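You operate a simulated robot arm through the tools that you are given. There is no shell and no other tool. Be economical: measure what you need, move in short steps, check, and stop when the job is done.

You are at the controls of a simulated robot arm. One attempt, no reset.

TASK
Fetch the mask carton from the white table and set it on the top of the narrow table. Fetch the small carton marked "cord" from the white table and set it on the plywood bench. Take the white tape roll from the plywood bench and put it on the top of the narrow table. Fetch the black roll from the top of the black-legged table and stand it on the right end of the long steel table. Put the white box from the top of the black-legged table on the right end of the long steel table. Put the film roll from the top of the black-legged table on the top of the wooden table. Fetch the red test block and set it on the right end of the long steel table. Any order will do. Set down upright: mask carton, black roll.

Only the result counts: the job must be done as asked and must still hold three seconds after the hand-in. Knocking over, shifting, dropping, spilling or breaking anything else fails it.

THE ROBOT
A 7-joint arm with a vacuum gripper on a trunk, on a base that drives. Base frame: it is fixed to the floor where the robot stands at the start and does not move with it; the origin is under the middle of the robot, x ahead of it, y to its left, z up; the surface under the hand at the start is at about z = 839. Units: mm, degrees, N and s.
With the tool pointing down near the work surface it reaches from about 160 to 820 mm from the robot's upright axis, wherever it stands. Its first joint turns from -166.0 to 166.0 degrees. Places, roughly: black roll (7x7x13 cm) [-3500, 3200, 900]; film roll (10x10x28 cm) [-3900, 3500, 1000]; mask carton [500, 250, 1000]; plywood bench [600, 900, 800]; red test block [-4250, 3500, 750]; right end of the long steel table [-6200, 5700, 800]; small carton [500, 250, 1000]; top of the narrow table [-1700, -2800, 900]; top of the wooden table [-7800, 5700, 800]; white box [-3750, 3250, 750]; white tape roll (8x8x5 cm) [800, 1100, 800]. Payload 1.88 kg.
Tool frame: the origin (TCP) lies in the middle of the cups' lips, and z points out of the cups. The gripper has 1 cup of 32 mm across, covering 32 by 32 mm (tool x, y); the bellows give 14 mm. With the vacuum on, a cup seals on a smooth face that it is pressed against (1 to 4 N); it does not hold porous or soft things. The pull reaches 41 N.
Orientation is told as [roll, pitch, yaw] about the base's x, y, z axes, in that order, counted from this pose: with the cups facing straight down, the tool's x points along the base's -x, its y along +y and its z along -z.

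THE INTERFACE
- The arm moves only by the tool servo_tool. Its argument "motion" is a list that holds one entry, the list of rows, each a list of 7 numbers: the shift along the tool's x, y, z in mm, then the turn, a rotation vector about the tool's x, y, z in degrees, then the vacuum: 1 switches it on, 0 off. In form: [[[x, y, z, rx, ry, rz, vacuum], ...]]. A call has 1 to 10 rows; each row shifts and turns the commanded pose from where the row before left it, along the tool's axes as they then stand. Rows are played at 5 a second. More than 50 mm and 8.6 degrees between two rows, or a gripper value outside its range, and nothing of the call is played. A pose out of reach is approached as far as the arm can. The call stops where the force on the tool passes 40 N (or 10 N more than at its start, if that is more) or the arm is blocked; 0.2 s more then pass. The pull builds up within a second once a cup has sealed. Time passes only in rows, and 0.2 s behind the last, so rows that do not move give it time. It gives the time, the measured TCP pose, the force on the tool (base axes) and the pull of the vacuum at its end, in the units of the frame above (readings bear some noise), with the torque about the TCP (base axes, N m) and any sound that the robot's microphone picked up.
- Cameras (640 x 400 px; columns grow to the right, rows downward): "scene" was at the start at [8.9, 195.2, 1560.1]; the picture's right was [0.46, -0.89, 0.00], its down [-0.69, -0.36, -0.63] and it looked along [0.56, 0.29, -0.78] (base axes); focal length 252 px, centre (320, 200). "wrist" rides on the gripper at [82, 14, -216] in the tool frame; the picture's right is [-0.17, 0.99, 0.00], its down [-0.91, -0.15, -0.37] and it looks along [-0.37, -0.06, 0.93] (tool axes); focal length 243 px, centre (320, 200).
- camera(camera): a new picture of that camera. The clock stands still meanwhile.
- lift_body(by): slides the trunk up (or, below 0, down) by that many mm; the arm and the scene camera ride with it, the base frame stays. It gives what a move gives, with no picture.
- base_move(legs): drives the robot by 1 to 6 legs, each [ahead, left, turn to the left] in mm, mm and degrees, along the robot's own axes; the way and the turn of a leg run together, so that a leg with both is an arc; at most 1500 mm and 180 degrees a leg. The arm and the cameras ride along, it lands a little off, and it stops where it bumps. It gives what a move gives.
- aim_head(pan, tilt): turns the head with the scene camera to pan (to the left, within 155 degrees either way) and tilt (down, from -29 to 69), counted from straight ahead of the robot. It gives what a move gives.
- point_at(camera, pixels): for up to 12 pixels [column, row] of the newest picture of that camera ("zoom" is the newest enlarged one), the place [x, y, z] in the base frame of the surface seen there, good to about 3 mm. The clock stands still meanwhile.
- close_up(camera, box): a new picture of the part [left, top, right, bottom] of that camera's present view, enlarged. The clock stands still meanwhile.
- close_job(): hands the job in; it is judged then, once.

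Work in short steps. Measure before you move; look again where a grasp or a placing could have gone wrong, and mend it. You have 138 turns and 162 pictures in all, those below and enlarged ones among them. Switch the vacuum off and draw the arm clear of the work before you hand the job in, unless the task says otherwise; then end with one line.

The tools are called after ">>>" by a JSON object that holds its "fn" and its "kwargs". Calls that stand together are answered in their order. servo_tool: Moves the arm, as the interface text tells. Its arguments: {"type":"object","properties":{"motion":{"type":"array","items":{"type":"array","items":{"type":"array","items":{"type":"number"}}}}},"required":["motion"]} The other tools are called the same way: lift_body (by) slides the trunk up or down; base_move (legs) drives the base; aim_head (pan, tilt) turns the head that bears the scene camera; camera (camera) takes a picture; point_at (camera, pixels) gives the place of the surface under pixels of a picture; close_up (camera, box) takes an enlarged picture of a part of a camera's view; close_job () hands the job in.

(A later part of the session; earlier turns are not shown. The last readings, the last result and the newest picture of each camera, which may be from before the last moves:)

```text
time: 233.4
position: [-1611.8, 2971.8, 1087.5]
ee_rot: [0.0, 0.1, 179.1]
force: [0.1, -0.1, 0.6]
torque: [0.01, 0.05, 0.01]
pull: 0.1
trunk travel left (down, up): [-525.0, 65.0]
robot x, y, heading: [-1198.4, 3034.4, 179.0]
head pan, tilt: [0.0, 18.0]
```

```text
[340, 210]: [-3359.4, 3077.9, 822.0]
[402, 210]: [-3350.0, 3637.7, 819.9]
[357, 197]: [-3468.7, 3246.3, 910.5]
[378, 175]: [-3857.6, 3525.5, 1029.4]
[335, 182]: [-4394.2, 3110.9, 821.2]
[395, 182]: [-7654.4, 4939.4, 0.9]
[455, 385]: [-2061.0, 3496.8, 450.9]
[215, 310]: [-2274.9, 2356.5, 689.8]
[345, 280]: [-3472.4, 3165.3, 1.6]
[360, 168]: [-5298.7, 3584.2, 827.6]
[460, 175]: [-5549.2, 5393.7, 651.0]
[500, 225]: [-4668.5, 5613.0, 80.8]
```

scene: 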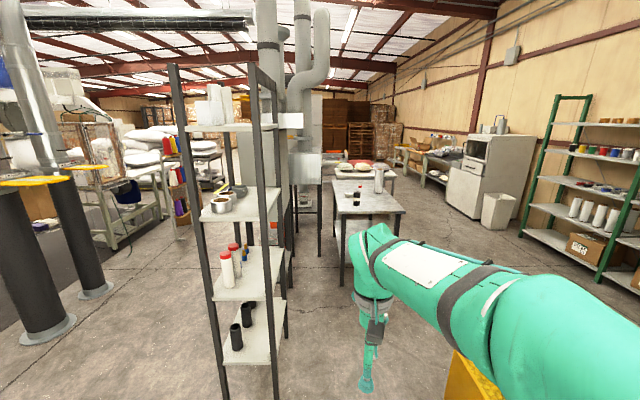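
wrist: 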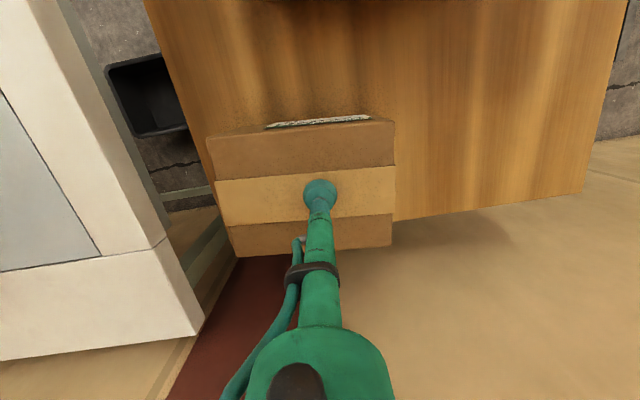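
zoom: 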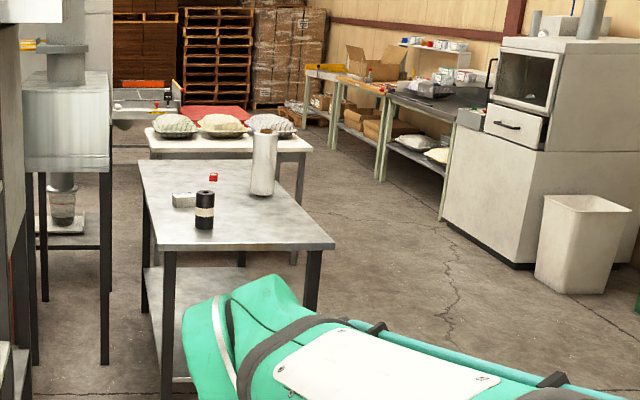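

Table top z≈820, x −3350…−4400, y 3075…3640. I'll use the corridor on its +y side: drive there, face −y at about (−3480, 3950).

>>> {"fn": "base_move", "kwargs": {"legs": [[1400, 0, 1], [0, -920, 0], [0, 0, 90], [0, -880, 0]]}}

>>> {"fn": "aim_head", "kwargs": {"pan": 0, "tilt": 45}}

>>> {"fn": "camera", "kwargs": {"camera": "scene"}}

>>> {"fn": "camera", "kwargs": {"camera": "wrist"}}

```text
time: 252.7
position: [-3399.9, 3539.3, 1087.5]
ee_rot: [0.0, 0.0, -90.0]
force: [-0.2, 0.1, 0.1]
torque: [-0.02, -0.01, 0.0]
pull: 0.1
trunk travel left (down, up): [-525.0, 65.0]
robot x, y, heading: [-3467.2, 3949.3, -90.0]
head pan, tilt: [0.0, 18.0]
```

```text
time: 253.6
position: [-3399.9, 3539.3, 1087.4]
ee_rot: [0.0, 0.1, -90.0]
force: [0.2, 0.8, -0.4]
torque: [0.04, 0.0, 0.02]
pull: 0.0
trunk travel left (down, up): [-525.0, 65.0]
robot x, y, heading: [-3471.2, 3943.3, -89.9]
head pan, tilt: [0.0, 45.0]
```

```text
98 pictures are left
```

scene: 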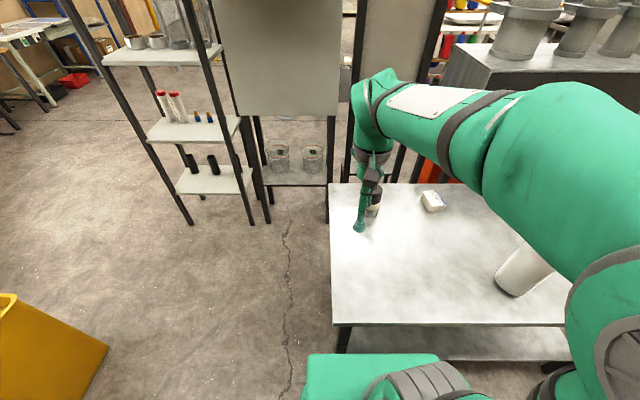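

```text
97 pictures are left
```

wrist: 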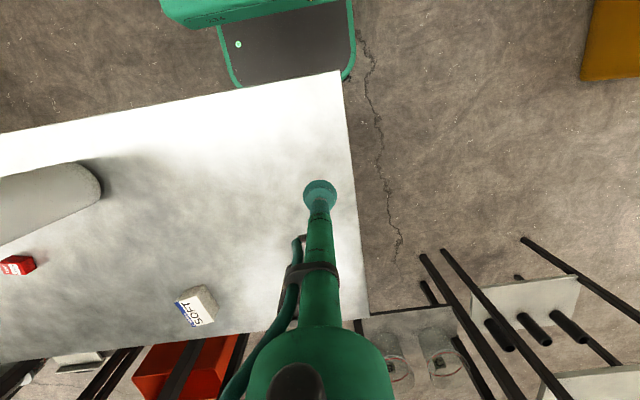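

>>> {"fn": "point_at", "kwargs": {"camera": "scene", "pixels": [[376, 190], [374, 210], [380, 200], [432, 197], [425, 205], [440, 208], [520, 270], [510, 255], [335, 187]]}}

>>> {"fn": "point_at", "kwargs": {"camera": "wrist", "pixels": [[205, 295], [185, 300], [200, 325], [212, 312], [15, 258], [15, 270], [50, 180], [95, 175], [60, 215], [250, 345], [85, 205]]}}

>>> {"fn": "close_up", "kwargs": {"camera": "scene", "box": [340, 160, 500, 260]}}

```text
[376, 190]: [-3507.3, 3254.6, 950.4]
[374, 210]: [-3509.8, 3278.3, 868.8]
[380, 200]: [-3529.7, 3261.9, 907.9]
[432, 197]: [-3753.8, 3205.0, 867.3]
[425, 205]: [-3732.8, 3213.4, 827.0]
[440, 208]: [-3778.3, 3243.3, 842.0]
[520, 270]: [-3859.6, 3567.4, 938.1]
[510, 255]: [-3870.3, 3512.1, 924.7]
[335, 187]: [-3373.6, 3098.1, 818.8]
```

```text
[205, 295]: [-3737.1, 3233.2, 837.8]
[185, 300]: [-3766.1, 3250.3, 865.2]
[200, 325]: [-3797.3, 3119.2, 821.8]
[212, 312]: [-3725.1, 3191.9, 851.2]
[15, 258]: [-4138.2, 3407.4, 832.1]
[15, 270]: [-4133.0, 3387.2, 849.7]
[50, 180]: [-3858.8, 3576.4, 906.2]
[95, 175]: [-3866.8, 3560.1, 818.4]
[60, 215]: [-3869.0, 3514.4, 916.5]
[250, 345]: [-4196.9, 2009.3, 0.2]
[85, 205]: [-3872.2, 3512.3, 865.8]
```

```text
4.00 times, centred on (420, 210) of scene
```

zoom: 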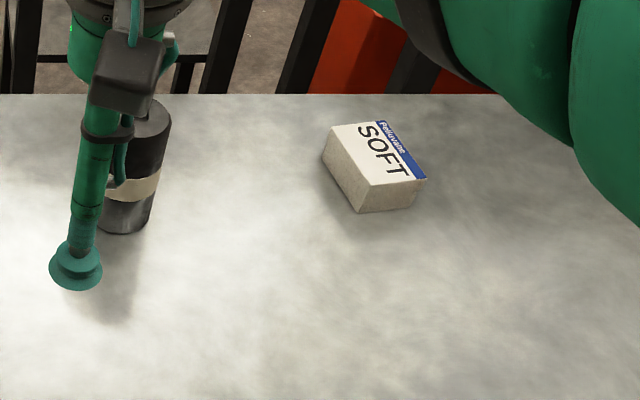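

Black roll's top is at z≈950 around (−3507,3245). Move the cup above it and look.

>>> {"fn": "servo_tool", "kwargs": {"motion": [[[-45, -18, 0, 0, 0, 0, 0], [-45, -18, 0, 0, 0, 0, 0], [-45, -18, 0, 0, 0, 0, 0], [-45, -18, 0, 0, 0, 0, 0], [-45, -18, 0, 0, 0, 0, 0], [-45, -18, 0, 0, 0, 0, 0], [-24, 0, 30, 0, 0, 0, 0], [0, 0, 30, 0, 0, 0, 0], [0, 0, 0, 0, 0, 0, 0]]]}}

>>> {"fn": "camera", "kwargs": {"camera": "wrist"}}

```text
time: 255.6
position: [-3507.8, 3245.6, 1027.3]
ee_rot: [0.0, 0.0, -90.0]
force: [0.4, -0.1, -0.4]
torque: [-0.01, -0.02, 0.0]
pull: 0.0
trunk travel left (down, up): [-525.0, 65.0]
robot x, y, heading: [-3470.4, 3946.4, -90.0]
head pan, tilt: [0.0, 45.0]
```

```text
95 pictures are left
```

wrist: 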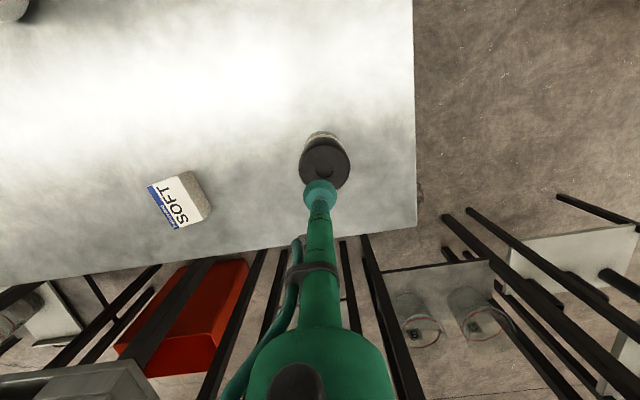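

>>> {"fn": "close_up", "kwargs": {"camera": "wrist", "box": [256, 110, 400, 200]}}

>>> {"fn": "point_at", "kwargs": {"camera": "zoom", "pixels": [[195, 215], [420, 215], [310, 150], [310, 220], [250, 290], [390, 290], [310, 115]]}}

```text
4.44 times, centred on (328, 155) of wrist
```

zoom: 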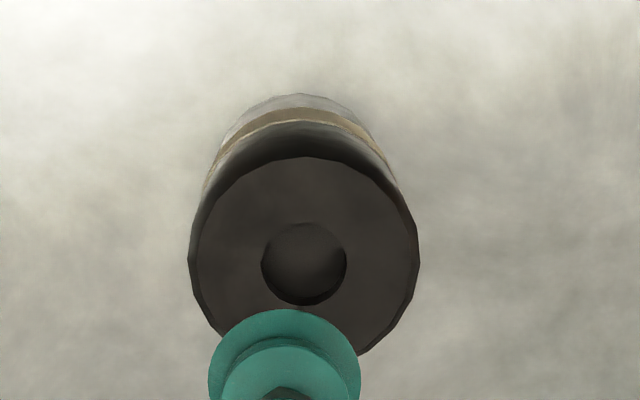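

```text
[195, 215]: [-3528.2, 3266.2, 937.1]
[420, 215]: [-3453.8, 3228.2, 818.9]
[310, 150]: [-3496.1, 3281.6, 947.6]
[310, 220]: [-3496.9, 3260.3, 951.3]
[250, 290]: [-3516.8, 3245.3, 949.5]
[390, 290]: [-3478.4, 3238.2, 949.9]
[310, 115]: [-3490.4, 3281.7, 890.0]
```

>>> {"fn": "point_at", "kwargs": {"camera": "zoom", "pixels": [[304, 265], [304, 240], [285, 285], [325, 290], [304, 300], [270, 262], [344, 265], [304, 225], [215, 300], [415, 250], [400, 200], [240, 180]]}}

```text
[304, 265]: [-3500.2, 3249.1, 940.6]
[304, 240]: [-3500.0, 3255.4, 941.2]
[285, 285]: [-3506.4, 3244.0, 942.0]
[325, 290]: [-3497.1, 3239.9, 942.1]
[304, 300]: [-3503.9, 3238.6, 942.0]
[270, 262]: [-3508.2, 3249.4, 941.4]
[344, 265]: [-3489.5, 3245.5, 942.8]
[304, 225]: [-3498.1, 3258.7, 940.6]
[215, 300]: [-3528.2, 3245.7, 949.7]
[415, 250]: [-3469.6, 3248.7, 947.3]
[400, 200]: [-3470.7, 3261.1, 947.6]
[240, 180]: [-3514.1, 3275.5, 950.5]
```

The top has only a shallow closed recess (z 941, r≈12) centred at (−3500,3248); the cup's 16 mm lip radius fits around it. Centre and press.

>>> {"fn": "servo_tool", "kwargs": {"motion": [[[2.5, 8, 0, 0, 0, 0, 0], [0, 0, 30, 0, 0, 0, 0], [0, 0, 30, 0, 0, 0, 0], [0, 0, 8, 0, 0, 0, 0], [0, 0, 0, 0, 0, 0, 0]]]}}

>>> {"fn": "close_up", "kwargs": {"camera": "wrist", "box": [256, 130, 384, 210]}}

```text
time: 256.8
position: [-3500.8, 3247.8, 959.1]
ee_rot: [0.0, 0.0, -89.9]
force: [-0.2, 0.5, -0.5]
torque: [-0.01, 0.02, 0.0]
pull: 0.1
trunk travel left (down, up): [-525.0, 65.0]
robot x, y, heading: [-3469.0, 3944.5, -90.2]
head pan, tilt: [0.0, 45.0]
```

```text
5.00 times, centred on (320, 170) of wrist
```

zoom: 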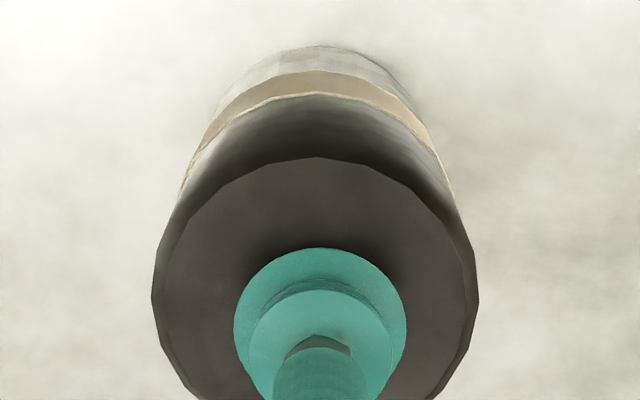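

Centred. Press with vacuum.

>>> {"fn": "servo_tool", "kwargs": {"motion": [[[0, 0, 6, 0, 0, 0, 1], [0, 0, 4, 0, 0, 0, 1], [0, 0, 2, 0, 0, 0, 1], [0, 0, 1, 0, 0, 0, 1], [0, 0, 0, 0, 0, 0, 1], [0, 0, 0, 0, 0, 0, 1], [0, 0, 0, 0, 0, 0, 1]]]}}

```text
time: 258.4
position: [-3500.2, 3247.6, 947.5]
ee_rot: [0.0, -0.2, -90.0]
force: [0.2, -0.6, 16.8]
torque: [0.06, 0.0, -0.04]
pull: 40.8
trunk travel left (down, up): [-525.0, 65.0]
robot x, y, heading: [-3465.9, 3946.2, -90.1]
head pan, tilt: [0.0, 45.0]
```

Sealed. Lift and retract toward the robot.

>>> {"fn": "servo_tool", "kwargs": {"motion": [[[0, 0, -10, 0, 0, 0, 1], [0, 0, -40, 0, 0, 0, 1], [0, 0, -45, 0, 0, 0, 1], [0, 0, -45, 0, 0, 0, 1], [20, 5, -40, 0, 0, 0, 1], [45, 5, 0, 0, 0, 0, 1], [45, 0, 0, 0, 0, 0, 1], [45, 0, 0, 0, 0, 0, 1], [45, 0, 0, 0, 0, 0, 1], [45, 0, 0, 0, 0, 0, 1]]]}}

>>> {"fn": "aim_head", "kwargs": {"pan": -130, "tilt": 20}}

>>> {"fn": "camera", "kwargs": {"camera": "scene"}}

```text
time: 260.6
position: [-3490.6, 3491.2, 1128.2]
ee_rot: [-0.1, -0.1, -90.0]
force: [-0.5, 0.5, -3.0]
torque: [0.04, 0.0, 0.0]
pull: 40.9
trunk travel left (down, up): [-525.0, 65.0]
robot x, y, heading: [-3467.4, 3945.8, -90.3]
head pan, tilt: [0.0, 45.0]
```

```text
time: 262.7
position: [-3489.8, 3490.6, 1127.7]
ee_rot: [0.0, 0.0, -90.0]
force: [-0.2, -0.4, -3.2]
torque: [0.01, 0.02, 0.01]
pull: 40.7
trunk travel left (down, up): [-525.0, 65.0]
robot x, y, heading: [-3467.9, 3948.0, -89.9]
head pan, tilt: [-130.0, 20.0]
```

```text
92 pictures are left
```

scene: 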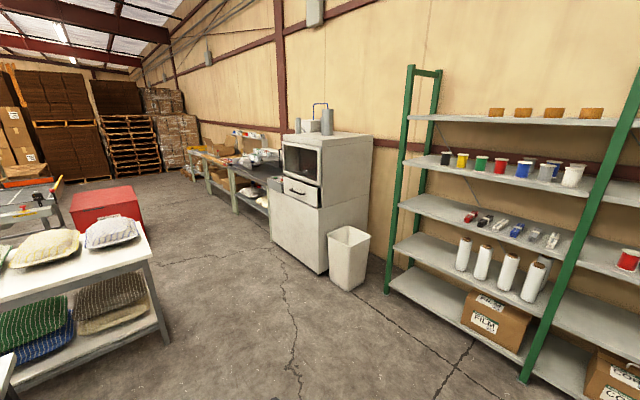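

>>> {"fn": "close_up", "kwargs": {"camera": "scene", "box": [150, 110, 330, 240]}}

>>> {"fn": "point_at", "kwargs": {"camera": "scene", "pixels": [[165, 330], [150, 255], [140, 215], [270, 235], [325, 265], [272, 190], [235, 170], [265, 165], [210, 155], [238, 205], [340, 285], [205, 185]]}}

```text
3.08 times, centred on (240, 175) of scene
```

zoom: 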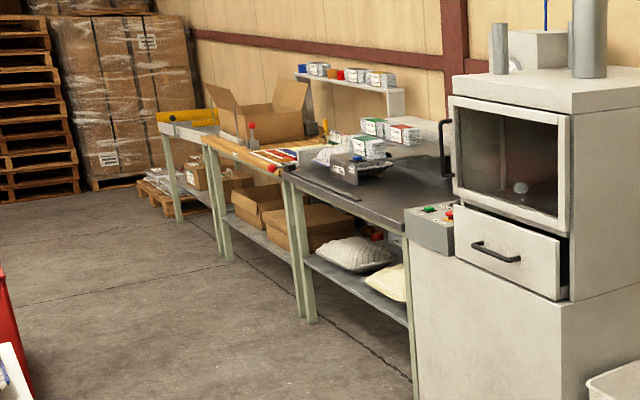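

```text
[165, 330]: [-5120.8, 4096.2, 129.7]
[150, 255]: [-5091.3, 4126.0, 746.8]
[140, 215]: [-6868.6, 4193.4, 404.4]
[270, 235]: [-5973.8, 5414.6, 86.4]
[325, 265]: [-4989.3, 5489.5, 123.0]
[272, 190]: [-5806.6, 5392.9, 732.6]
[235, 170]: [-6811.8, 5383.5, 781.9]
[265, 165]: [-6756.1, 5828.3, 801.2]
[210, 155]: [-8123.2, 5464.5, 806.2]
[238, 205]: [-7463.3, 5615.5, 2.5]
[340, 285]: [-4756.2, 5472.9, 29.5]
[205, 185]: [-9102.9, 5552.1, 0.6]
```

Corridor y≈4200–5390 is free. Drive to (−6150,4750) facing the steel table.

>>> {"fn": "base_move", "kwargs": {"legs": [[-800, 0, 0], [0, 0, -90], [1400, 0, 0], [1280, 0, 0], [0, 0, -90]]}}

>>> {"fn": "aim_head", "kwargs": {"pan": 0, "tilt": 35}}

>>> {"fn": "camera", "kwargs": {"camera": "scene"}}

```text
time: 287.0
position: [-6116.0, 5139.4, 1128.6]
ee_rot: [0.1, 0.1, 92.3]
force: [-0.1, 0.1, -2.1]
torque: [0.0, 0.04, -0.01]
pull: 40.7
trunk travel left (down, up): [-525.0, 65.0]
robot x, y, heading: [-6122.2, 4685.9, 92.2]
head pan, tilt: [-130.0, 20.0]
```

```text
time: 289.1
position: [-6117.3, 5139.0, 1129.2]
ee_rot: [0.0, 0.0, 92.3]
force: [0.2, 0.6, -1.7]
torque: [-0.02, -0.01, -0.03]
pull: 40.2
trunk travel left (down, up): [-525.0, 65.0]
robot x, y, heading: [-6118.8, 4680.0, 92.4]
head pan, tilt: [0.0, 35.0]
```

```text
90 pictures are left
```

scene: 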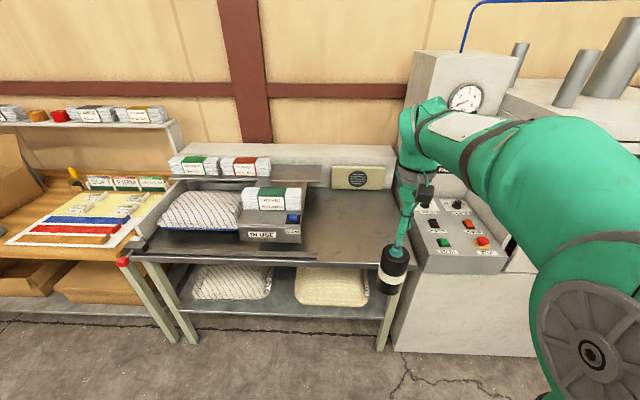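

>>> {"fn": "point_at", "kwargs": {"camera": "scene", "pixels": [[310, 255], [375, 262], [310, 205], [345, 200], [385, 215], [300, 240], [335, 185], [355, 240], [395, 240], [140, 250], [240, 245], [412, 230]]}}

>>> {"fn": "close_up", "kwargs": {"camera": "scene", "box": [120, 140, 440, 340]}}

```text
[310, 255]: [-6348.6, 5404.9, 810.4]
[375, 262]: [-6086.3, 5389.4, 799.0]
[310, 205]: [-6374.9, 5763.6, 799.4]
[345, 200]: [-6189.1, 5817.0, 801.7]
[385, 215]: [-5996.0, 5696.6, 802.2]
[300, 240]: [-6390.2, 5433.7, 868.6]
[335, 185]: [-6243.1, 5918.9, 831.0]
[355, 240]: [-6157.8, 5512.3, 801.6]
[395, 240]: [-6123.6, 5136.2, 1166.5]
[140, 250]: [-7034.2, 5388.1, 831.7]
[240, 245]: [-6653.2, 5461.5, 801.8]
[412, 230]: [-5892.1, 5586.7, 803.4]
```

```text
2.00 times, centred on (280, 240) of scene
```

zoom: 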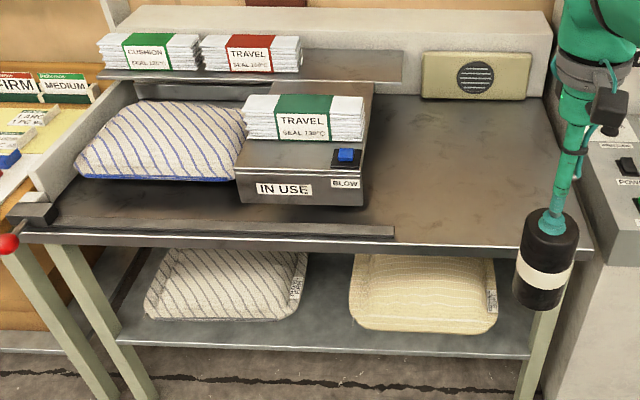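

The free right end is x −6350…−5990, y 5430…5900, z≈801. Advance 390 mm and straighten, placing roll at about (−6110,5720).

>>> {"fn": "base_move", "kwargs": {"legs": [[0, 0, -2.3], [390, 0, 0]]}}

>>> {"fn": "camera", "kwargs": {"camera": "wrist"}}

```text
time: 292.0
position: [-6096.8, 5532.8, 1128.2]
ee_rot: [0.0, 0.0, 89.8]
force: [0.5, 0.8, -2.8]
torque: [0.01, 0.0, -0.04]
pull: 41.1
trunk travel left (down, up): [-525.0, 65.0]
robot x, y, heading: [-6116.6, 5079.4, 89.9]
head pan, tilt: [0.0, 35.0]
```

```text
88 pictures are left
```

wrist: 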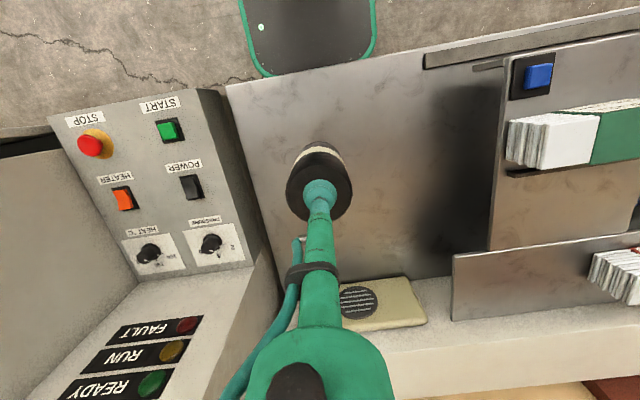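

Move to (−6110,5720) and lower to just above contact (z≈931).

>>> {"fn": "servo_tool", "kwargs": {"motion": [[[-47, 4, 0, 0, 0, 0, 1], [-47, 4, 0, 0, 0, 0, 1], [-47, 4, 0, 0, 0, 0, 1], [-46, 1, 0, 0, 0, 0, 1], [0, 0, 45, 0, 0, 0, 1], [0, 0, 45, 0, 0, 0, 1], [0, 0, 45, 0, 0, 0, 1], [0, 0, 45, 0, 0, 0, 1], [0, 0, 5, 0, 0, 0, 1], [0, 0, 0, 0, 0, 0, 1]]]}}

>>> {"fn": "camera", "kwargs": {"camera": "wrist"}}

```text
time: 294.2
position: [-6110.6, 5718.7, 944.2]
ee_rot: [0.0, 0.0, 89.9]
force: [0.0, 0.3, -2.5]
torque: [-0.01, -0.03, 0.02]
pull: 41.0
trunk travel left (down, up): [-525.0, 65.0]
robot x, y, heading: [-6119.2, 5080.5, 89.7]
head pan, tilt: [0.0, 35.0]
```

```text
87 pictures are left
```

wrist: 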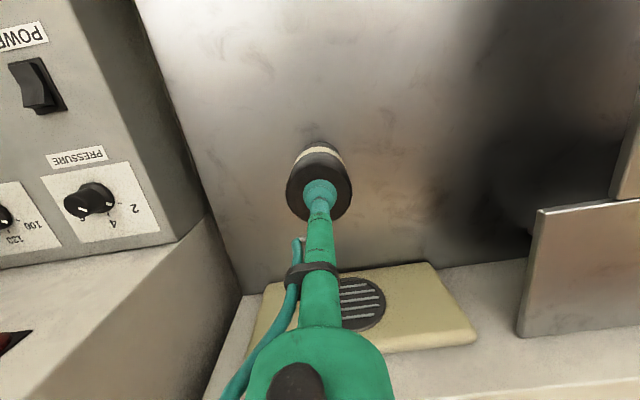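

Clear all around. Lower in small steps to contact.

>>> {"fn": "servo_tool", "kwargs": {"motion": [[[0, 0, 8, 0, 0, 0, 1], [0, 0, 4, 0, 0, 0, 1], [0, 0, 2, 0, 0, 0, 1], [0, 0, 1, 0, 0, 0, 1], [0, 0, 0, 0, 0, 0, 1]]]}}

```text
time: 295.4
position: [-6109.5, 5720.8, 929.3]
ee_rot: [-0.1, -0.3, 89.7]
force: [-1.3, 0.5, 12.8]
torque: [-0.08, -0.01, -0.04]
pull: 40.5
trunk travel left (down, up): [-525.0, 65.0]
robot x, y, heading: [-6117.3, 5078.8, 89.8]
head pan, tilt: [0.0, 35.0]
```

Contact. Release, go straight up, retract.

>>> {"fn": "servo_tool", "kwargs": {"motion": [[[0, 0, 0, 0, 0, 0, 0], [0, 0, 0, 0, 0, 0, 0], [0, 0, 0, 0, 0, 0, 0], [0, 0, -10, 0, 0, 0, 0], [0, 0, -40, 0, 0, 0, 0], [0, 0, -45, 0, 0, 0, 0], [0, 0, -45, 0, 0, 0, 0], [0, 0, -45, 0, 0, 0, 0], [48, 0, 0, 0, 0, 0, 0], [48, 0, 0, 0, 0, 0, 0]]]}}

>>> {"fn": "servo_tool", "kwargs": {"motion": [[[48, 0, 0, 0, 0, 0, 0], [48, 0, 0, 0, 0, 0, 0], [20, 0, 0, 0, 0, 0, 0]]]}}

>>> {"fn": "camera", "kwargs": {"camera": "scene"}}

```text
time: 297.6
position: [-6110.2, 5624.5, 1112.8]
ee_rot: [0.0, 0.0, 89.8]
force: [-1.3, -0.2, -0.2]
torque: [0.02, -0.04, -0.02]
pull: 0.1
trunk travel left (down, up): [-525.0, 65.0]
robot x, y, heading: [-6119.2, 5073.4, 89.8]
head pan, tilt: [0.0, 35.0]
```

```text
time: 298.4
position: [-6107.5, 5507.6, 1111.5]
ee_rot: [0.0, 0.0, 89.9]
force: [-0.1, 0.6, 0.4]
torque: [0.01, 0.0, 0.02]
pull: 0.1
trunk travel left (down, up): [-525.0, 65.0]
robot x, y, heading: [-6119.5, 5078.1, 90.0]
head pan, tilt: [0.0, 35.0]
```

```text
86 pictures are left
```

scene: 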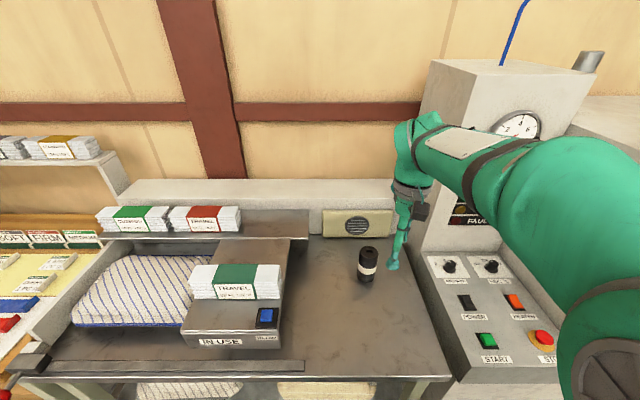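

Black roll stands at the right end. Raise the arm and return to the black-legged table.

>>> {"fn": "servo_tool", "kwargs": {"motion": [[[0, 0, -45, 0, 0, 0, 0], [0, 0, -45, 0, 0, 0, 0]]]}}

>>> {"fn": "base_move", "kwargs": {"legs": [[-330, 0, 0], [0, 0, 90], [-1400, 0, 0], [-670, 0, 0], [0, 0, 90], [700, 0, 0]]}}

>>> {"fn": "camera", "kwargs": {"camera": "wrist"}}

>>> {"fn": "camera", "kwargs": {"camera": "scene"}}

```text
time: 299.0
position: [-6109.1, 5506.6, 1204.5]
ee_rot: [0.0, 0.2, 89.8]
force: [1.0, 0.3, 0.5]
torque: [0.0, -0.01, 0.0]
pull: 0.2
trunk travel left (down, up): [-525.0, 65.0]
robot x, y, heading: [-6120.7, 5075.3, 90.0]
head pan, tilt: [0.0, 35.0]
```

```text
time: 322.1
position: [-4092.5, 3573.5, 1203.1]
ee_rot: [0.0, -0.1, -92.3]
force: [-1.1, 0.2, 0.0]
torque: [-0.02, 0.03, -0.02]
pull: 0.0
trunk travel left (down, up): [-525.0, 65.0]
robot x, y, heading: [-4067.5, 4000.8, -92.0]
head pan, tilt: [0.0, 35.0]
```

```text
85 pictures are left
```

wrist: 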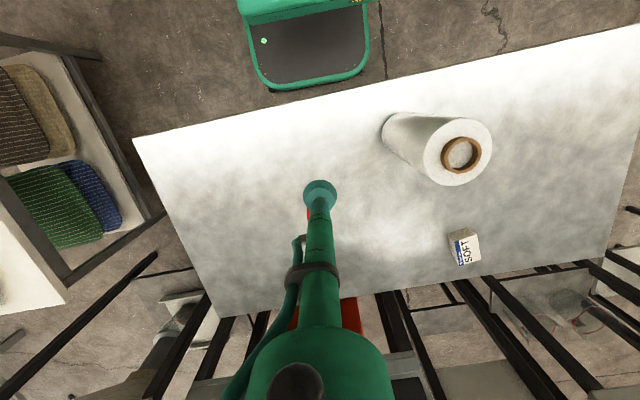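

```text
84 pictures are left
```

scene: 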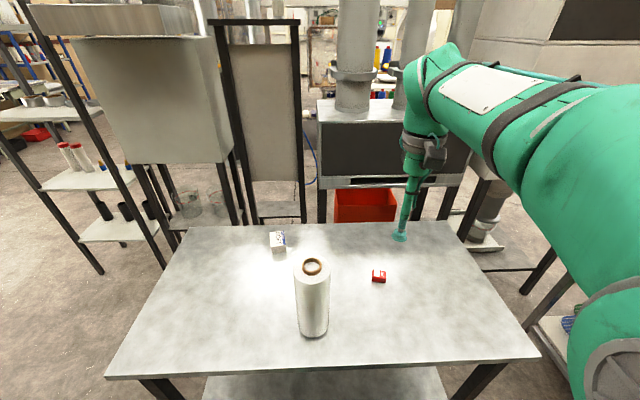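

>>> {"fn": "point_at", "kwargs": {"camera": "scene", "pixels": [[378, 272], [373, 273], [385, 273], [378, 280], [278, 232], [270, 238], [312, 258], [311, 267], [313, 263], [300, 265], [325, 268], [312, 276]]}}

>>> {"fn": "close_up", "kwargs": {"camera": "scene", "box": [250, 210, 410, 310]}}

>>> {"fn": "close_up", "kwargs": {"camera": "wrist", "box": [370, 90, 530, 190]}}

>>> {"fn": "point_at", "kwargs": {"camera": "zoom", "pixels": [[360, 255], [370, 240], [340, 260], [385, 270], [300, 250], [430, 215], [360, 200], [280, 300], [380, 350], [480, 230], [220, 250], [480, 170]]}}

```text
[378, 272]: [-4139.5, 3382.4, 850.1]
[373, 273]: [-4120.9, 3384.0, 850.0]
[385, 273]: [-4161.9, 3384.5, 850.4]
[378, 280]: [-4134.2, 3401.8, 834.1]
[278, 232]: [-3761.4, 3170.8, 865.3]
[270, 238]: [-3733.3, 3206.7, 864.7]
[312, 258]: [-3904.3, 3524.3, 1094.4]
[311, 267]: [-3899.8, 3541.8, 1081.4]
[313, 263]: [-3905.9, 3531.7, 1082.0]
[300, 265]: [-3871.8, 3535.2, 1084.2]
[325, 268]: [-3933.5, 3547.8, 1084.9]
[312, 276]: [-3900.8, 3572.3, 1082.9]
```

```text
4.00 times, centred on (330, 260) of scene
```

zoom: 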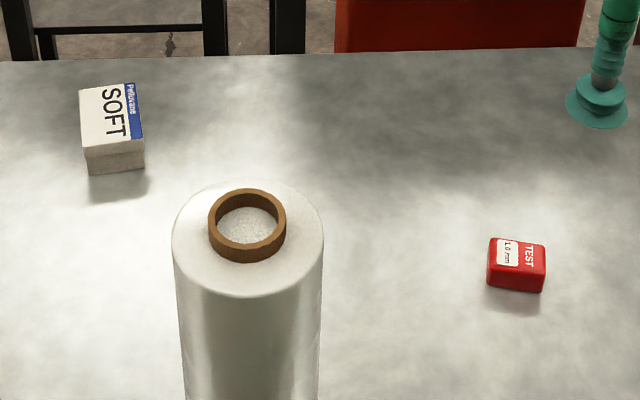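

```text
4.00 times, centred on (450, 140) of wrist
```

zoom: 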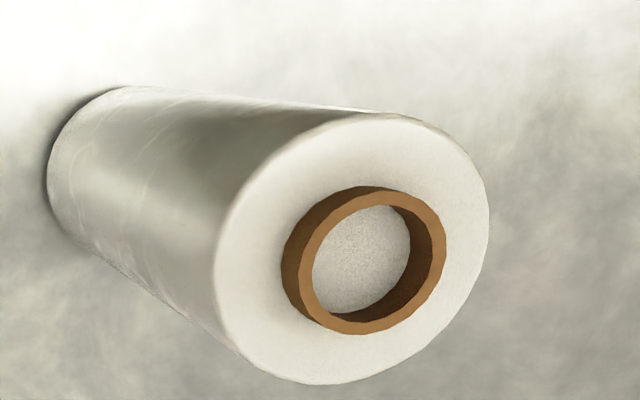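

```text
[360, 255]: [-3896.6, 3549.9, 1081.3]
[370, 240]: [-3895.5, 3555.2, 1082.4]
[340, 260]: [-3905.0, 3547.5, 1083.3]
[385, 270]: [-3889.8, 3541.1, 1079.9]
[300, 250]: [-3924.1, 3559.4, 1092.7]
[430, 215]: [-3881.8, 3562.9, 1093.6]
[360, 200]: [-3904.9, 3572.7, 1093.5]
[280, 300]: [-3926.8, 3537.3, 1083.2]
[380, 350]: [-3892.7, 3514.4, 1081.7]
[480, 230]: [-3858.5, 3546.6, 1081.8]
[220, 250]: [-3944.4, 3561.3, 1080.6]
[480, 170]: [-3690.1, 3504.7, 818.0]
```

Film roll has a raised core ring (floor 1082, rim 1094). First the red block: top z≈850 near (−4141,3386). Move above it.

>>> {"fn": "servo_tool", "kwargs": {"motion": [[[-48, -10, 0, 0, 0, 0, 0], [-48, -10, 0, 0, 0, 0, 0], [-48, -11, 0, 0, 0, 0, 0], [-47, -11, 0, 0, 0, 0, 0], [0, 0, 48, 0, 0, 0, 0], [0, 0, 48, 0, 0, 0, 0], [0, 0, 48, 0, 0, 0, 0], [0, 0, 48, 0, 0, 0, 0], [0, 0, 48, 0, 0, 0, 0], [0, 0, 48, 0, 0, 0, 0]]]}}

>>> {"fn": "close_up", "kwargs": {"camera": "wrist", "box": [240, 100, 400, 200]}}

>>> {"fn": "point_at", "kwargs": {"camera": "zoom", "pixels": [[320, 200], [250, 220], [380, 220], [320, 260], [280, 180], [360, 180]]}}

```text
time: 324.3
position: [-4143.2, 3382.4, 915.3]
ee_rot: [0.1, -0.1, -92.4]
force: [-1.0, 0.8, -0.5]
torque: [-0.01, 0.01, 0.0]
pull: 0.1
trunk travel left (down, up): [-525.0, 65.0]
robot x, y, heading: [-4069.2, 4003.8, -92.3]
head pan, tilt: [0.0, 35.0]
```

```text
4.00 times, centred on (320, 150) of wrist
```

zoom: 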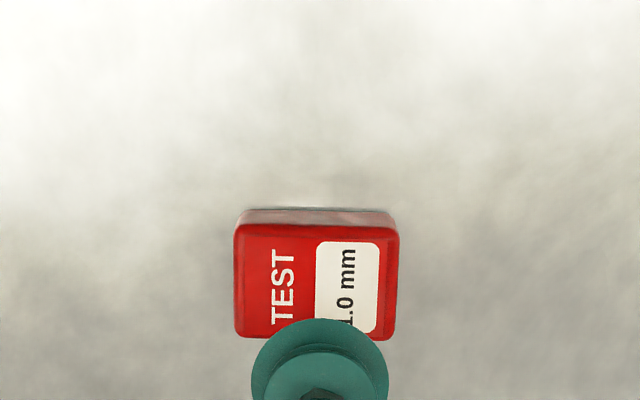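

```text
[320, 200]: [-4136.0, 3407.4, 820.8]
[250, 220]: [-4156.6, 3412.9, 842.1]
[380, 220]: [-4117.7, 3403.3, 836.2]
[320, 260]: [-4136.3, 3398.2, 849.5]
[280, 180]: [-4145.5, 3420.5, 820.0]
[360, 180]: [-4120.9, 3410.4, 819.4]
```

>>> {"fn": "point_at", "kwargs": {"camera": "zoom", "pixels": [[317, 285], [317, 240], [245, 330], [392, 330], [245, 240], [392, 240]]}}

```text
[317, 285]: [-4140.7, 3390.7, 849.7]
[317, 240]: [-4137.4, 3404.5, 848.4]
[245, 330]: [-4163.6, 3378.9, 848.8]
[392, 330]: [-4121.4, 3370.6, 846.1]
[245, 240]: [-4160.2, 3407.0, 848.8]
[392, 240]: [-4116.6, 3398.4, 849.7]
```

Block centre ≈ (−4140.5, 3389.8), nearly cup-sized in one direction. Centre carefully and lower to just above.

>>> {"fn": "servo_tool", "kwargs": {"motion": [[[7.3, 2.4, 0, 0, 0, 0, 0], [0, 0, 40, 0, 0, 0, 0], [0, 0, 17, 0, 0, 0, 0], [0, 0, 0, 0, 0, 0, 0], [0, 0, 0, 0, 0, 0, 0]]]}}

>>> {"fn": "close_up", "kwargs": {"camera": "wrist", "box": [256, 130, 384, 210]}}

>>> {"fn": "point_at", "kwargs": {"camera": "zoom", "pixels": [[320, 235], [250, 235], [400, 235], [245, 300], [400, 300]]}}

```text
time: 325.5
position: [-4138.5, 3390.9, 858.5]
ee_rot: [-0.1, 0.0, -92.3]
force: [0.6, 0.7, 0.1]
torque: [-0.01, 0.0, 0.0]
pull: 0.2
trunk travel left (down, up): [-525.0, 65.0]
robot x, y, heading: [-4067.1, 4003.3, -92.2]
head pan, tilt: [0.0, 35.0]
```

```text
5.00 times, centred on (320, 170) of wrist
```

zoom: 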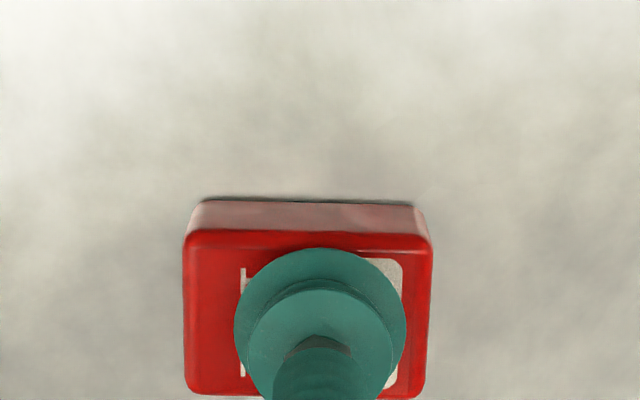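

```text
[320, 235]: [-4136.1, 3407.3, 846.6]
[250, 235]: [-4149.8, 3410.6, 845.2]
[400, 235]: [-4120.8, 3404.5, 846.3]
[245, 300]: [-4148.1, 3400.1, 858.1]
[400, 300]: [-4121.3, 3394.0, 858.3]
```

Shift 2 mm in −x and press with vacuum.

>>> {"fn": "servo_tool", "kwargs": {"motion": [[[-0.5, -2, 0, 0, 0, 0, 1], [0, 0, 6, 0, 0, 0, 1], [0, 0, 3, 0, 0, 0, 1], [0, 0, 2, 0, 0, 0, 1], [0, 0, 1, 0, 0, 0, 1], [0, 0, 0, 0, 0, 0, 1], [0, 0, 0, 0, 0, 0, 1], [0, 0, 0, 0, 0, 0, 1]]]}}

```text
time: 327.3
position: [-4142.1, 3390.6, 848.0]
ee_rot: [0.0, -0.1, -92.4]
force: [-0.2, -1.3, 7.3]
torque: [0.02, 0.0, 0.0]
pull: 40.6
trunk travel left (down, up): [-525.0, 65.0]
robot x, y, heading: [-4067.3, 4003.3, -92.1]
head pan, tilt: [0.0, 35.0]
```

Sealed. Lift, retract, and drive to the steel table.

>>> {"fn": "servo_tool", "kwargs": {"motion": [[[0, 0, -10, 0, 0, 0, 1], [0, 0, -45, 0, 0, 0, 1], [0, 0, -48, 0, 0, 0, 1], [0, 0, -48, 0, 0, 0, 1], [0, 0, -48, 0, 0, 0, 1], [0, 0, -48, 0, 0, 0, 1], [45, 0, 0, 0, 0, 0, 1], [45, 0, 0, 0, 0, 0, 1], [45, 0, 0, 0, 0, 0, 1], [30, 0, 0, 0, 0, 0, 1]]]}}

>>> {"fn": "base_move", "kwargs": {"legs": [[-750, 0, 0], [0, 0, -87.8], [1400, 0, 0], [660, 0, 0], [0, 0, -90]]}}

```text
time: 329.5
position: [-4135.9, 3555.0, 1093.8]
ee_rot: [0.1, 0.1, -92.3]
force: [-0.5, -0.3, -1.0]
torque: [0.0, 0.01, 0.0]
pull: 40.7
trunk travel left (down, up): [-525.0, 65.0]
robot x, y, heading: [-4068.9, 4000.3, -92.0]
head pan, tilt: [0.0, 35.0]
```

```text
time: 351.0
position: [-6059.7, 5211.6, 1093.2]
ee_rot: [-0.1, 0.0, 90.2]
force: [-0.6, 0.1, -0.8]
torque: [-0.02, -0.04, 0.01]
pull: 40.6
trunk travel left (down, up): [-525.0, 65.0]
robot x, y, heading: [-6104.6, 4761.7, 90.3]
head pan, tilt: [0.0, 35.0]
```

>>> {"fn": "base_move", "kwargs": {"legs": [[320, 0, 0]]}}

>>> {"fn": "camera", "kwargs": {"camera": "wrist"}}

```text
time: 353.1
position: [-6061.8, 5531.1, 1092.7]
ee_rot: [-0.1, 0.0, 90.2]
force: [0.0, -0.1, -0.7]
torque: [-0.02, 0.01, 0.01]
pull: 40.8
trunk travel left (down, up): [-525.0, 65.0]
robot x, y, heading: [-6108.1, 5081.1, 90.1]
head pan, tilt: [0.0, 35.0]
```

```text
79 pictures are left
```

wrist: 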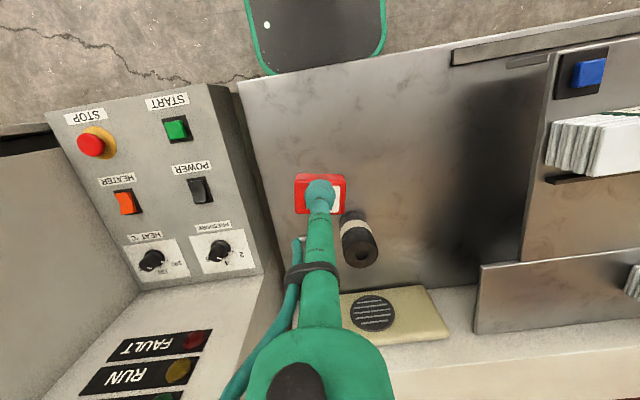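

Shift 25 mm left, 10 mm forward (→ (−6087,5541)), and lower to ~z 838.

>>> {"fn": "servo_tool", "kwargs": {"motion": [[[-10, 25, 0, 0, 0, 0, 1], [0, 0, 48, 0, 0, 0, 1], [0, 0, 48, 0, 0, 0, 1], [0, 0, 48, 0, 0, 0, 1], [0, 0, 48, 0, 0, 0, 1], [0, 0, 48, 0, 0, 0, 1], [0, 0, 13, 0, 0, 0, 1], [0, 0, 0, 0, 0, 0, 1]]]}}

>>> {"fn": "servo_tool", "kwargs": {"motion": [[[0, 0, 5, 0, 0, 0, 1], [0, 0, 3, 0, 0, 0, 1], [0, 0, 2, 0, 0, 0, 1], [0, 0, 0, 0, 0, 0, 1]]]}}

```text
time: 354.9
position: [-6087.4, 5541.5, 839.7]
ee_rot: [0.0, 0.0, 90.3]
force: [0.5, 1.4, -0.4]
torque: [0.07, 0.02, -0.01]
pull: 40.8
trunk travel left (down, up): [-525.0, 65.0]
robot x, y, heading: [-6106.7, 5084.2, 90.5]
head pan, tilt: [0.0, 35.0]
```

```text
time: 355.9
position: [-6085.9, 5540.2, 831.5]
ee_rot: [0.0, 0.0, 90.2]
force: [-0.7, 0.9, -0.9]
torque: [0.0, -0.01, 0.01]
pull: 40.7
trunk travel left (down, up): [-525.0, 65.0]
robot x, y, heading: [-6108.3, 5080.0, 90.6]
head pan, tilt: [0.0, 35.0]
```

Not yet in contact; a couple more mm.

>>> {"fn": "servo_tool", "kwargs": {"motion": [[[0, 0, 2, 0, 0, 0, 1], [0, 0, 1, 0, 0, 0, 1], [0, 0, 0, 0, 0, 0, 1]]]}}

```text
time: 356.7
position: [-6086.2, 5540.6, 827.7]
ee_rot: [0.0, -0.1, 90.2]
force: [0.8, -1.3, 7.9]
torque: [-0.03, -0.01, -0.05]
pull: 40.9
trunk travel left (down, up): [-525.0, 65.0]
robot x, y, heading: [-6108.3, 5081.7, 90.1]
head pan, tilt: [0.0, 35.0]
```

Contact. Release and rise to travel height.

>>> {"fn": "servo_tool", "kwargs": {"motion": [[[0, 0, 0, 0, 0, 0, 0], [0, 0, 0, 0, 0, 0, 0], [0, 0, 0, 0, 0, 0, 0], [0, 0, -10, 0, 0, 0, 0], [0, 0, -48, 0, 0, 0, 0], [0, 0, -48, 0, 0, 0, 0], [0, 0, -48, 0, 0, 0, 0], [0, 0, -48, 0, 0, 0, 0], [0, 0, -48, 0, 0, 0, 0], [0, 0, -48, 0, 0, 0, 0]]]}}

>>> {"fn": "servo_tool", "kwargs": {"motion": [[[20, 0, -40, 0, 0, 0, 0], [20, 0, -40, 0, 0, 0, 0]]]}}

>>> {"fn": "camera", "kwargs": {"camera": "wrist"}}

```text
time: 358.9
position: [-6088.8, 5541.0, 1126.4]
ee_rot: [0.0, 0.0, 90.4]
force: [0.0, -0.3, 0.0]
torque: [-0.02, -0.03, 0.01]
pull: 0.1
trunk travel left (down, up): [-525.0, 65.0]
robot x, y, heading: [-6107.9, 5077.2, 90.6]
head pan, tilt: [0.0, 35.0]
```

```text
time: 359.5
position: [-6089.4, 5502.0, 1204.2]
ee_rot: [0.1, 0.0, 90.3]
force: [-0.1, 0.0, -0.5]
torque: [0.01, 0.02, 0.0]
pull: 0.0
trunk travel left (down, up): [-525.0, 65.0]
robot x, y, heading: [-6108.7, 5081.0, 90.3]
head pan, tilt: [0.0, 35.0]
```

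```text
78 pictures are left
```

wrist: 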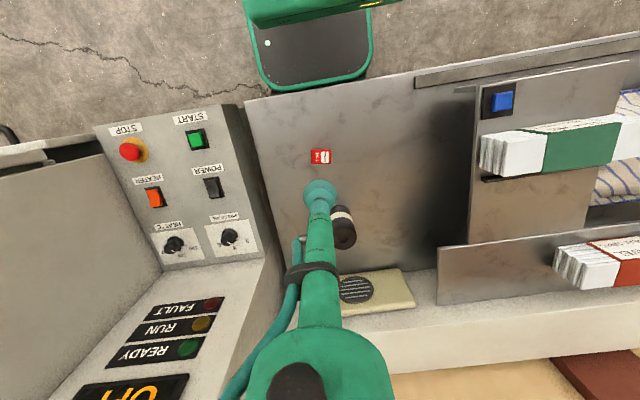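

Red block is set. Return for the white box (robot to about (−3705,3930)).

>>> {"fn": "base_move", "kwargs": {"legs": [[-330, 0, 0], [0, 0, 89.7], [-1400, 0, 0], [-1000, 0, 0], [0, 0, 90], [800, 0, 0]]}}

>>> {"fn": "camera", "kwargs": {"camera": "scene"}}

>>> {"fn": "close_up", "kwargs": {"camera": "scene", "box": [240, 180, 480, 330]}}

```text
time: 384.6
position: [-3696.5, 3586.2, 1204.8]
ee_rot: [-0.1, 0.1, -89.4]
force: [0.6, -0.4, -0.3]
torque: [0.02, 0.01, 0.01]
pull: 0.0
trunk travel left (down, up): [-525.0, 65.0]
robot x, y, heading: [-3678.2, 4009.6, -89.4]
head pan, tilt: [0.0, 35.0]
```

```text
77 pictures are left
```

scene: 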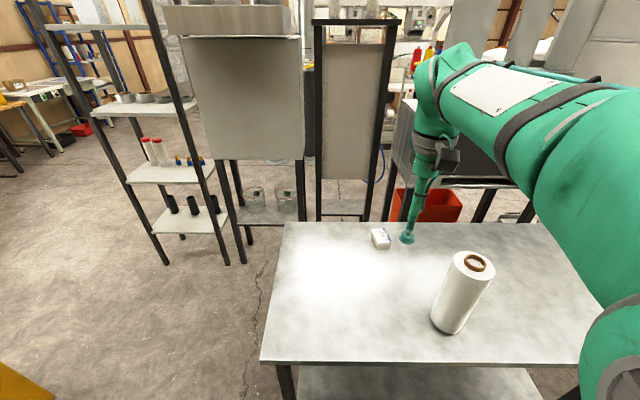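

```text
2.67 times, centred on (360, 255) of scene
```

zoom: 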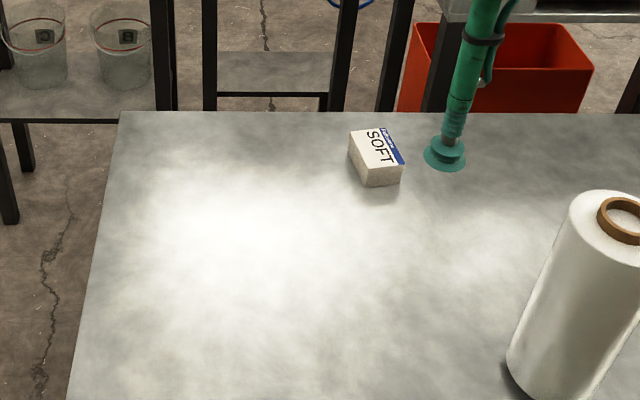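

>>> {"fn": "point_at", "kwargs": {"camera": "zoom", "pixels": [[375, 148], [352, 135], [383, 130], [400, 160], [366, 166], [390, 180]]}}

>>> {"fn": "base_move", "kwargs": {"legs": [[90, 0, 0]]}}

```text
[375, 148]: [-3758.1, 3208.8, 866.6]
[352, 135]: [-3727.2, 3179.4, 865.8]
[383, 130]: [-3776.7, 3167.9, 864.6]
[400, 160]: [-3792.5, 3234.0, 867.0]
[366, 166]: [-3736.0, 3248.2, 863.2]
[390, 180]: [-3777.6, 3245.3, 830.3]
```

```text
time: 385.7
position: [-3696.2, 3497.3, 1204.2]
ee_rot: [0.0, 0.1, -89.6]
force: [-0.3, -0.7, 0.1]
torque: [0.02, 0.02, -0.04]
pull: 0.1
trunk travel left (down, up): [-525.0, 65.0]
robot x, y, heading: [-3680.7, 3922.9, -89.5]
head pan, tilt: [0.0, 35.0]
```

White box top centre ≈ (−3758,3207,866). Move over and down.

>>> {"fn": "servo_tool", "kwargs": {"motion": [[[-46, -10, 0, 0, 0, 0, 0], [-46, -10, 0, 0, 0, 0, 0], [-46, -10, 0, 0, 0, 0, 0], [-46, -10, 20, 0, 0, 0, 0], [-46, -10, 18, 0, 0, 0, 0], [-46, -9, 18, 0, 0, 0, 0], [-15, 0, 45, 0, 0, 0, 0], [0, 0, 48, 0, 0, 0, 0], [0, 0, 48, 0, 0, 0, 0], [0, 0, 48, 0, 0, 0, 0]]]}}

>>> {"fn": "servo_tool", "kwargs": {"motion": [[[0, 0, 45, 0, 0, 0, 0], [0, 0, 0, 0, 0, 0, 0]]]}}

>>> {"fn": "close_up", "kwargs": {"camera": "wrist", "box": [240, 100, 400, 200]}}

```text
refused: row 4 steps farther than a row can; nothing moved
```

```text
time: 386.3
position: [-3695.9, 3498.2, 1157.5]
ee_rot: [0.0, 0.1, -89.6]
force: [0.4, -0.4, -0.1]
torque: [0.01, 0.0, 0.03]
pull: 0.1
trunk travel left (down, up): [-525.0, 65.0]
robot x, y, heading: [-3679.8, 3921.3, -89.8]
head pan, tilt: [0.0, 35.0]
```

```text
4.00 times, centred on (320, 150) of wrist
```

zoom: 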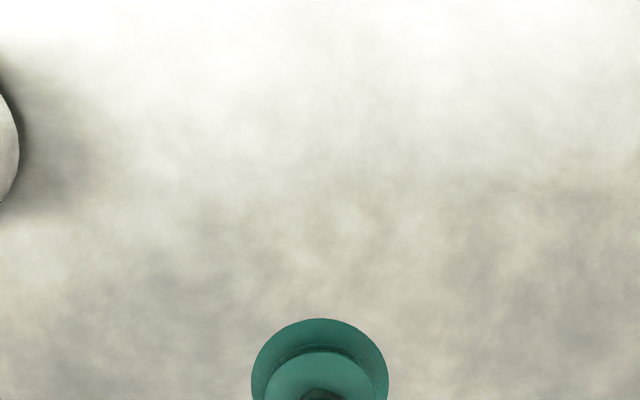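

The long rows were refused; resend with legal steps.

>>> {"fn": "servo_tool", "kwargs": {"motion": [[[-46, -10, 0, 0, 0, 0, 0], [-46, -10, 0, 0, 0, 0, 0], [-46, -10, 0, 0, 0, 0, 0], [-46, -10, 0, 0, 0, 0, 0], [-46, -10, 0, 0, 0, 0, 0], [-46, -10, 0, 0, 0, 0, 0], [-15, -2, 40, 0, 0, 0, 0], [0, 0, 48, 0, 0, 0, 0], [0, 0, 48, 0, 0, 0, 0], [0, 0, 48, 0, 0, 0, 0]]]}}

>>> {"fn": "servo_tool", "kwargs": {"motion": [[[0, 0, 45, 0, 0, 0, 0], [0, 0, 43, 0, 0, 0, 0], [0, 0, 0, 0, 0, 0, 0]]]}}

>>> {"fn": "close_up", "kwargs": {"camera": "wrist", "box": [240, 120, 400, 220]}}

```text
time: 388.5
position: [-3753.8, 3204.4, 974.7]
ee_rot: [0.1, 0.1, -89.6]
force: [0.0, 0.8, 0.0]
torque: [-0.01, -0.02, 0.0]
pull: 0.0
trunk travel left (down, up): [-525.0, 65.0]
robot x, y, heading: [-3677.1, 3921.5, -89.6]
head pan, tilt: [0.0, 35.0]
```

```text
time: 389.3
position: [-3756.5, 3205.1, 886.1]
ee_rot: [0.1, -0.1, -89.7]
force: [-0.2, -1.1, -0.1]
torque: [-0.03, 0.0, -0.02]
pull: 0.1
trunk travel left (down, up): [-525.0, 65.0]
robot x, y, heading: [-3681.1, 3919.9, -89.4]
head pan, tilt: [0.0, 35.0]
```

```text
4.00 times, centred on (320, 170) of wrist
```

zoom: 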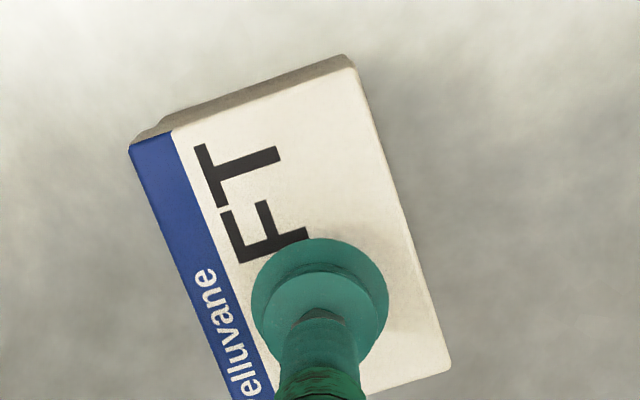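

Over the label. Press with vacuum.

>>> {"fn": "servo_tool", "kwargs": {"motion": [[[0, 0, 10, 0, 0, 0, 1], [0, 0, 8, 0, 0, 0, 1], [0, 0, 3, 0, 0, 0, 1], [0, 0, 2, 0, 0, 0, 1], [0, 0, 0, 0, 0, 0, 1], [0, 0, 0, 0, 0, 0, 1], [0, 0, 0, 0, 0, 0, 1]]]}}

```text
time: 390.9
position: [-3756.5, 3206.3, 864.2]
ee_rot: [0.0, 0.1, -89.6]
force: [2.3, -1.6, 4.5]
torque: [0.03, 0.03, 0.02]
pull: 40.8
trunk travel left (down, up): [-525.0, 65.0]
robot x, y, heading: [-3679.7, 3920.6, -89.8]
head pan, tilt: [0.0, 35.0]
```

Sealed. Lift high and retract.

>>> {"fn": "servo_tool", "kwargs": {"motion": [[[0, 0, -10, 0, 0, 0, 1], [0, 0, -45, 0, 0, 0, 1], [0, 0, -48, 0, 0, 0, 1], [0, 0, -48, 0, 0, 0, 1], [0, 0, -48, 0, 0, 0, 1], [0, 0, -48, 0, 0, 0, 1], [0, 0, -40, 0, 0, 0, 1], [0, 48, 0, 0, 0, 0, 1], [45, 10, 0, 0, 0, 0, 1], [45, 0, 0, 0, 0, 0, 1]]]}}

>>> {"fn": "servo_tool", "kwargs": {"motion": [[[45, 0, 0, 0, 0, 0, 1], [45, 0, 0, 0, 0, 0, 1], [45, 0, 0, 0, 0, 0, 1], [25, 0, 0, 0, 0, 0, 1]]]}}

>>> {"fn": "base_move", "kwargs": {"legs": [[-830, 0, 0], [0, 0, -90.5], [1400, 0, 0], [1100, 0, 0], [0, 0, -90]]}}

```text
time: 393.1
position: [-3698.4, 3296.2, 1153.8]
ee_rot: [0.0, 0.0, -89.6]
force: [0.8, 0.4, -0.7]
torque: [-0.03, -0.03, 0.01]
pull: 40.7
trunk travel left (down, up): [-525.0, 65.0]
robot x, y, heading: [-3679.7, 3920.7, -89.4]
head pan, tilt: [0.0, 35.0]
```

```text
time: 394.1
position: [-3702.0, 3457.8, 1153.0]
ee_rot: [0.0, 0.0, -89.6]
force: [0.1, 0.3, -0.9]
torque: [-0.02, -0.02, 0.0]
pull: 40.7
trunk travel left (down, up): [-525.0, 65.0]
robot x, y, heading: [-3677.9, 3920.3, -89.5]
head pan, tilt: [0.0, 35.0]
```

```text
time: 417.9
position: [-6156.3, 5156.7, 1152.3]
ee_rot: [0.0, 0.1, 90.9]
force: [0.3, -0.2, -0.4]
torque: [-0.03, 0.01, -0.02]
pull: 40.7
trunk travel left (down, up): [-525.0, 65.0]
robot x, y, heading: [-6175.3, 4696.6, 90.6]
head pan, tilt: [0.0, 35.0]
```

>>> {"fn": "base_move", "kwargs": {"legs": [[380, 0, -0.7]]}}

>>> {"fn": "camera", "kwargs": {"camera": "wrist"}}

```text
time: 420.3
position: [-6154.5, 5539.3, 1153.0]
ee_rot: [0.0, 0.0, 90.3]
force: [1.1, 0.2, -1.1]
torque: [0.01, 0.02, 0.03]
pull: 41.2
trunk travel left (down, up): [-525.0, 65.0]
robot x, y, heading: [-6180.5, 5074.1, 90.4]
head pan, tilt: [0.0, 35.0]
```

```text
73 pictures are left
```

wrist: 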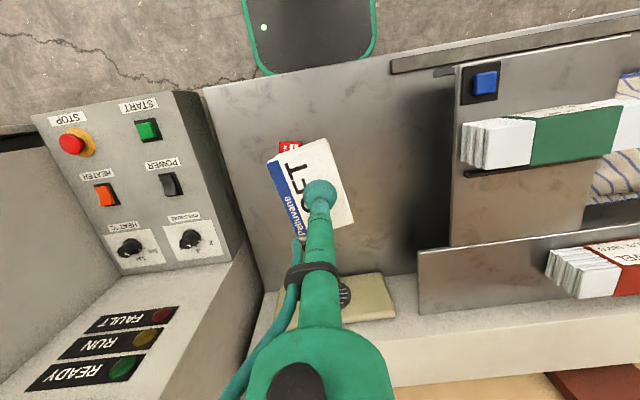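

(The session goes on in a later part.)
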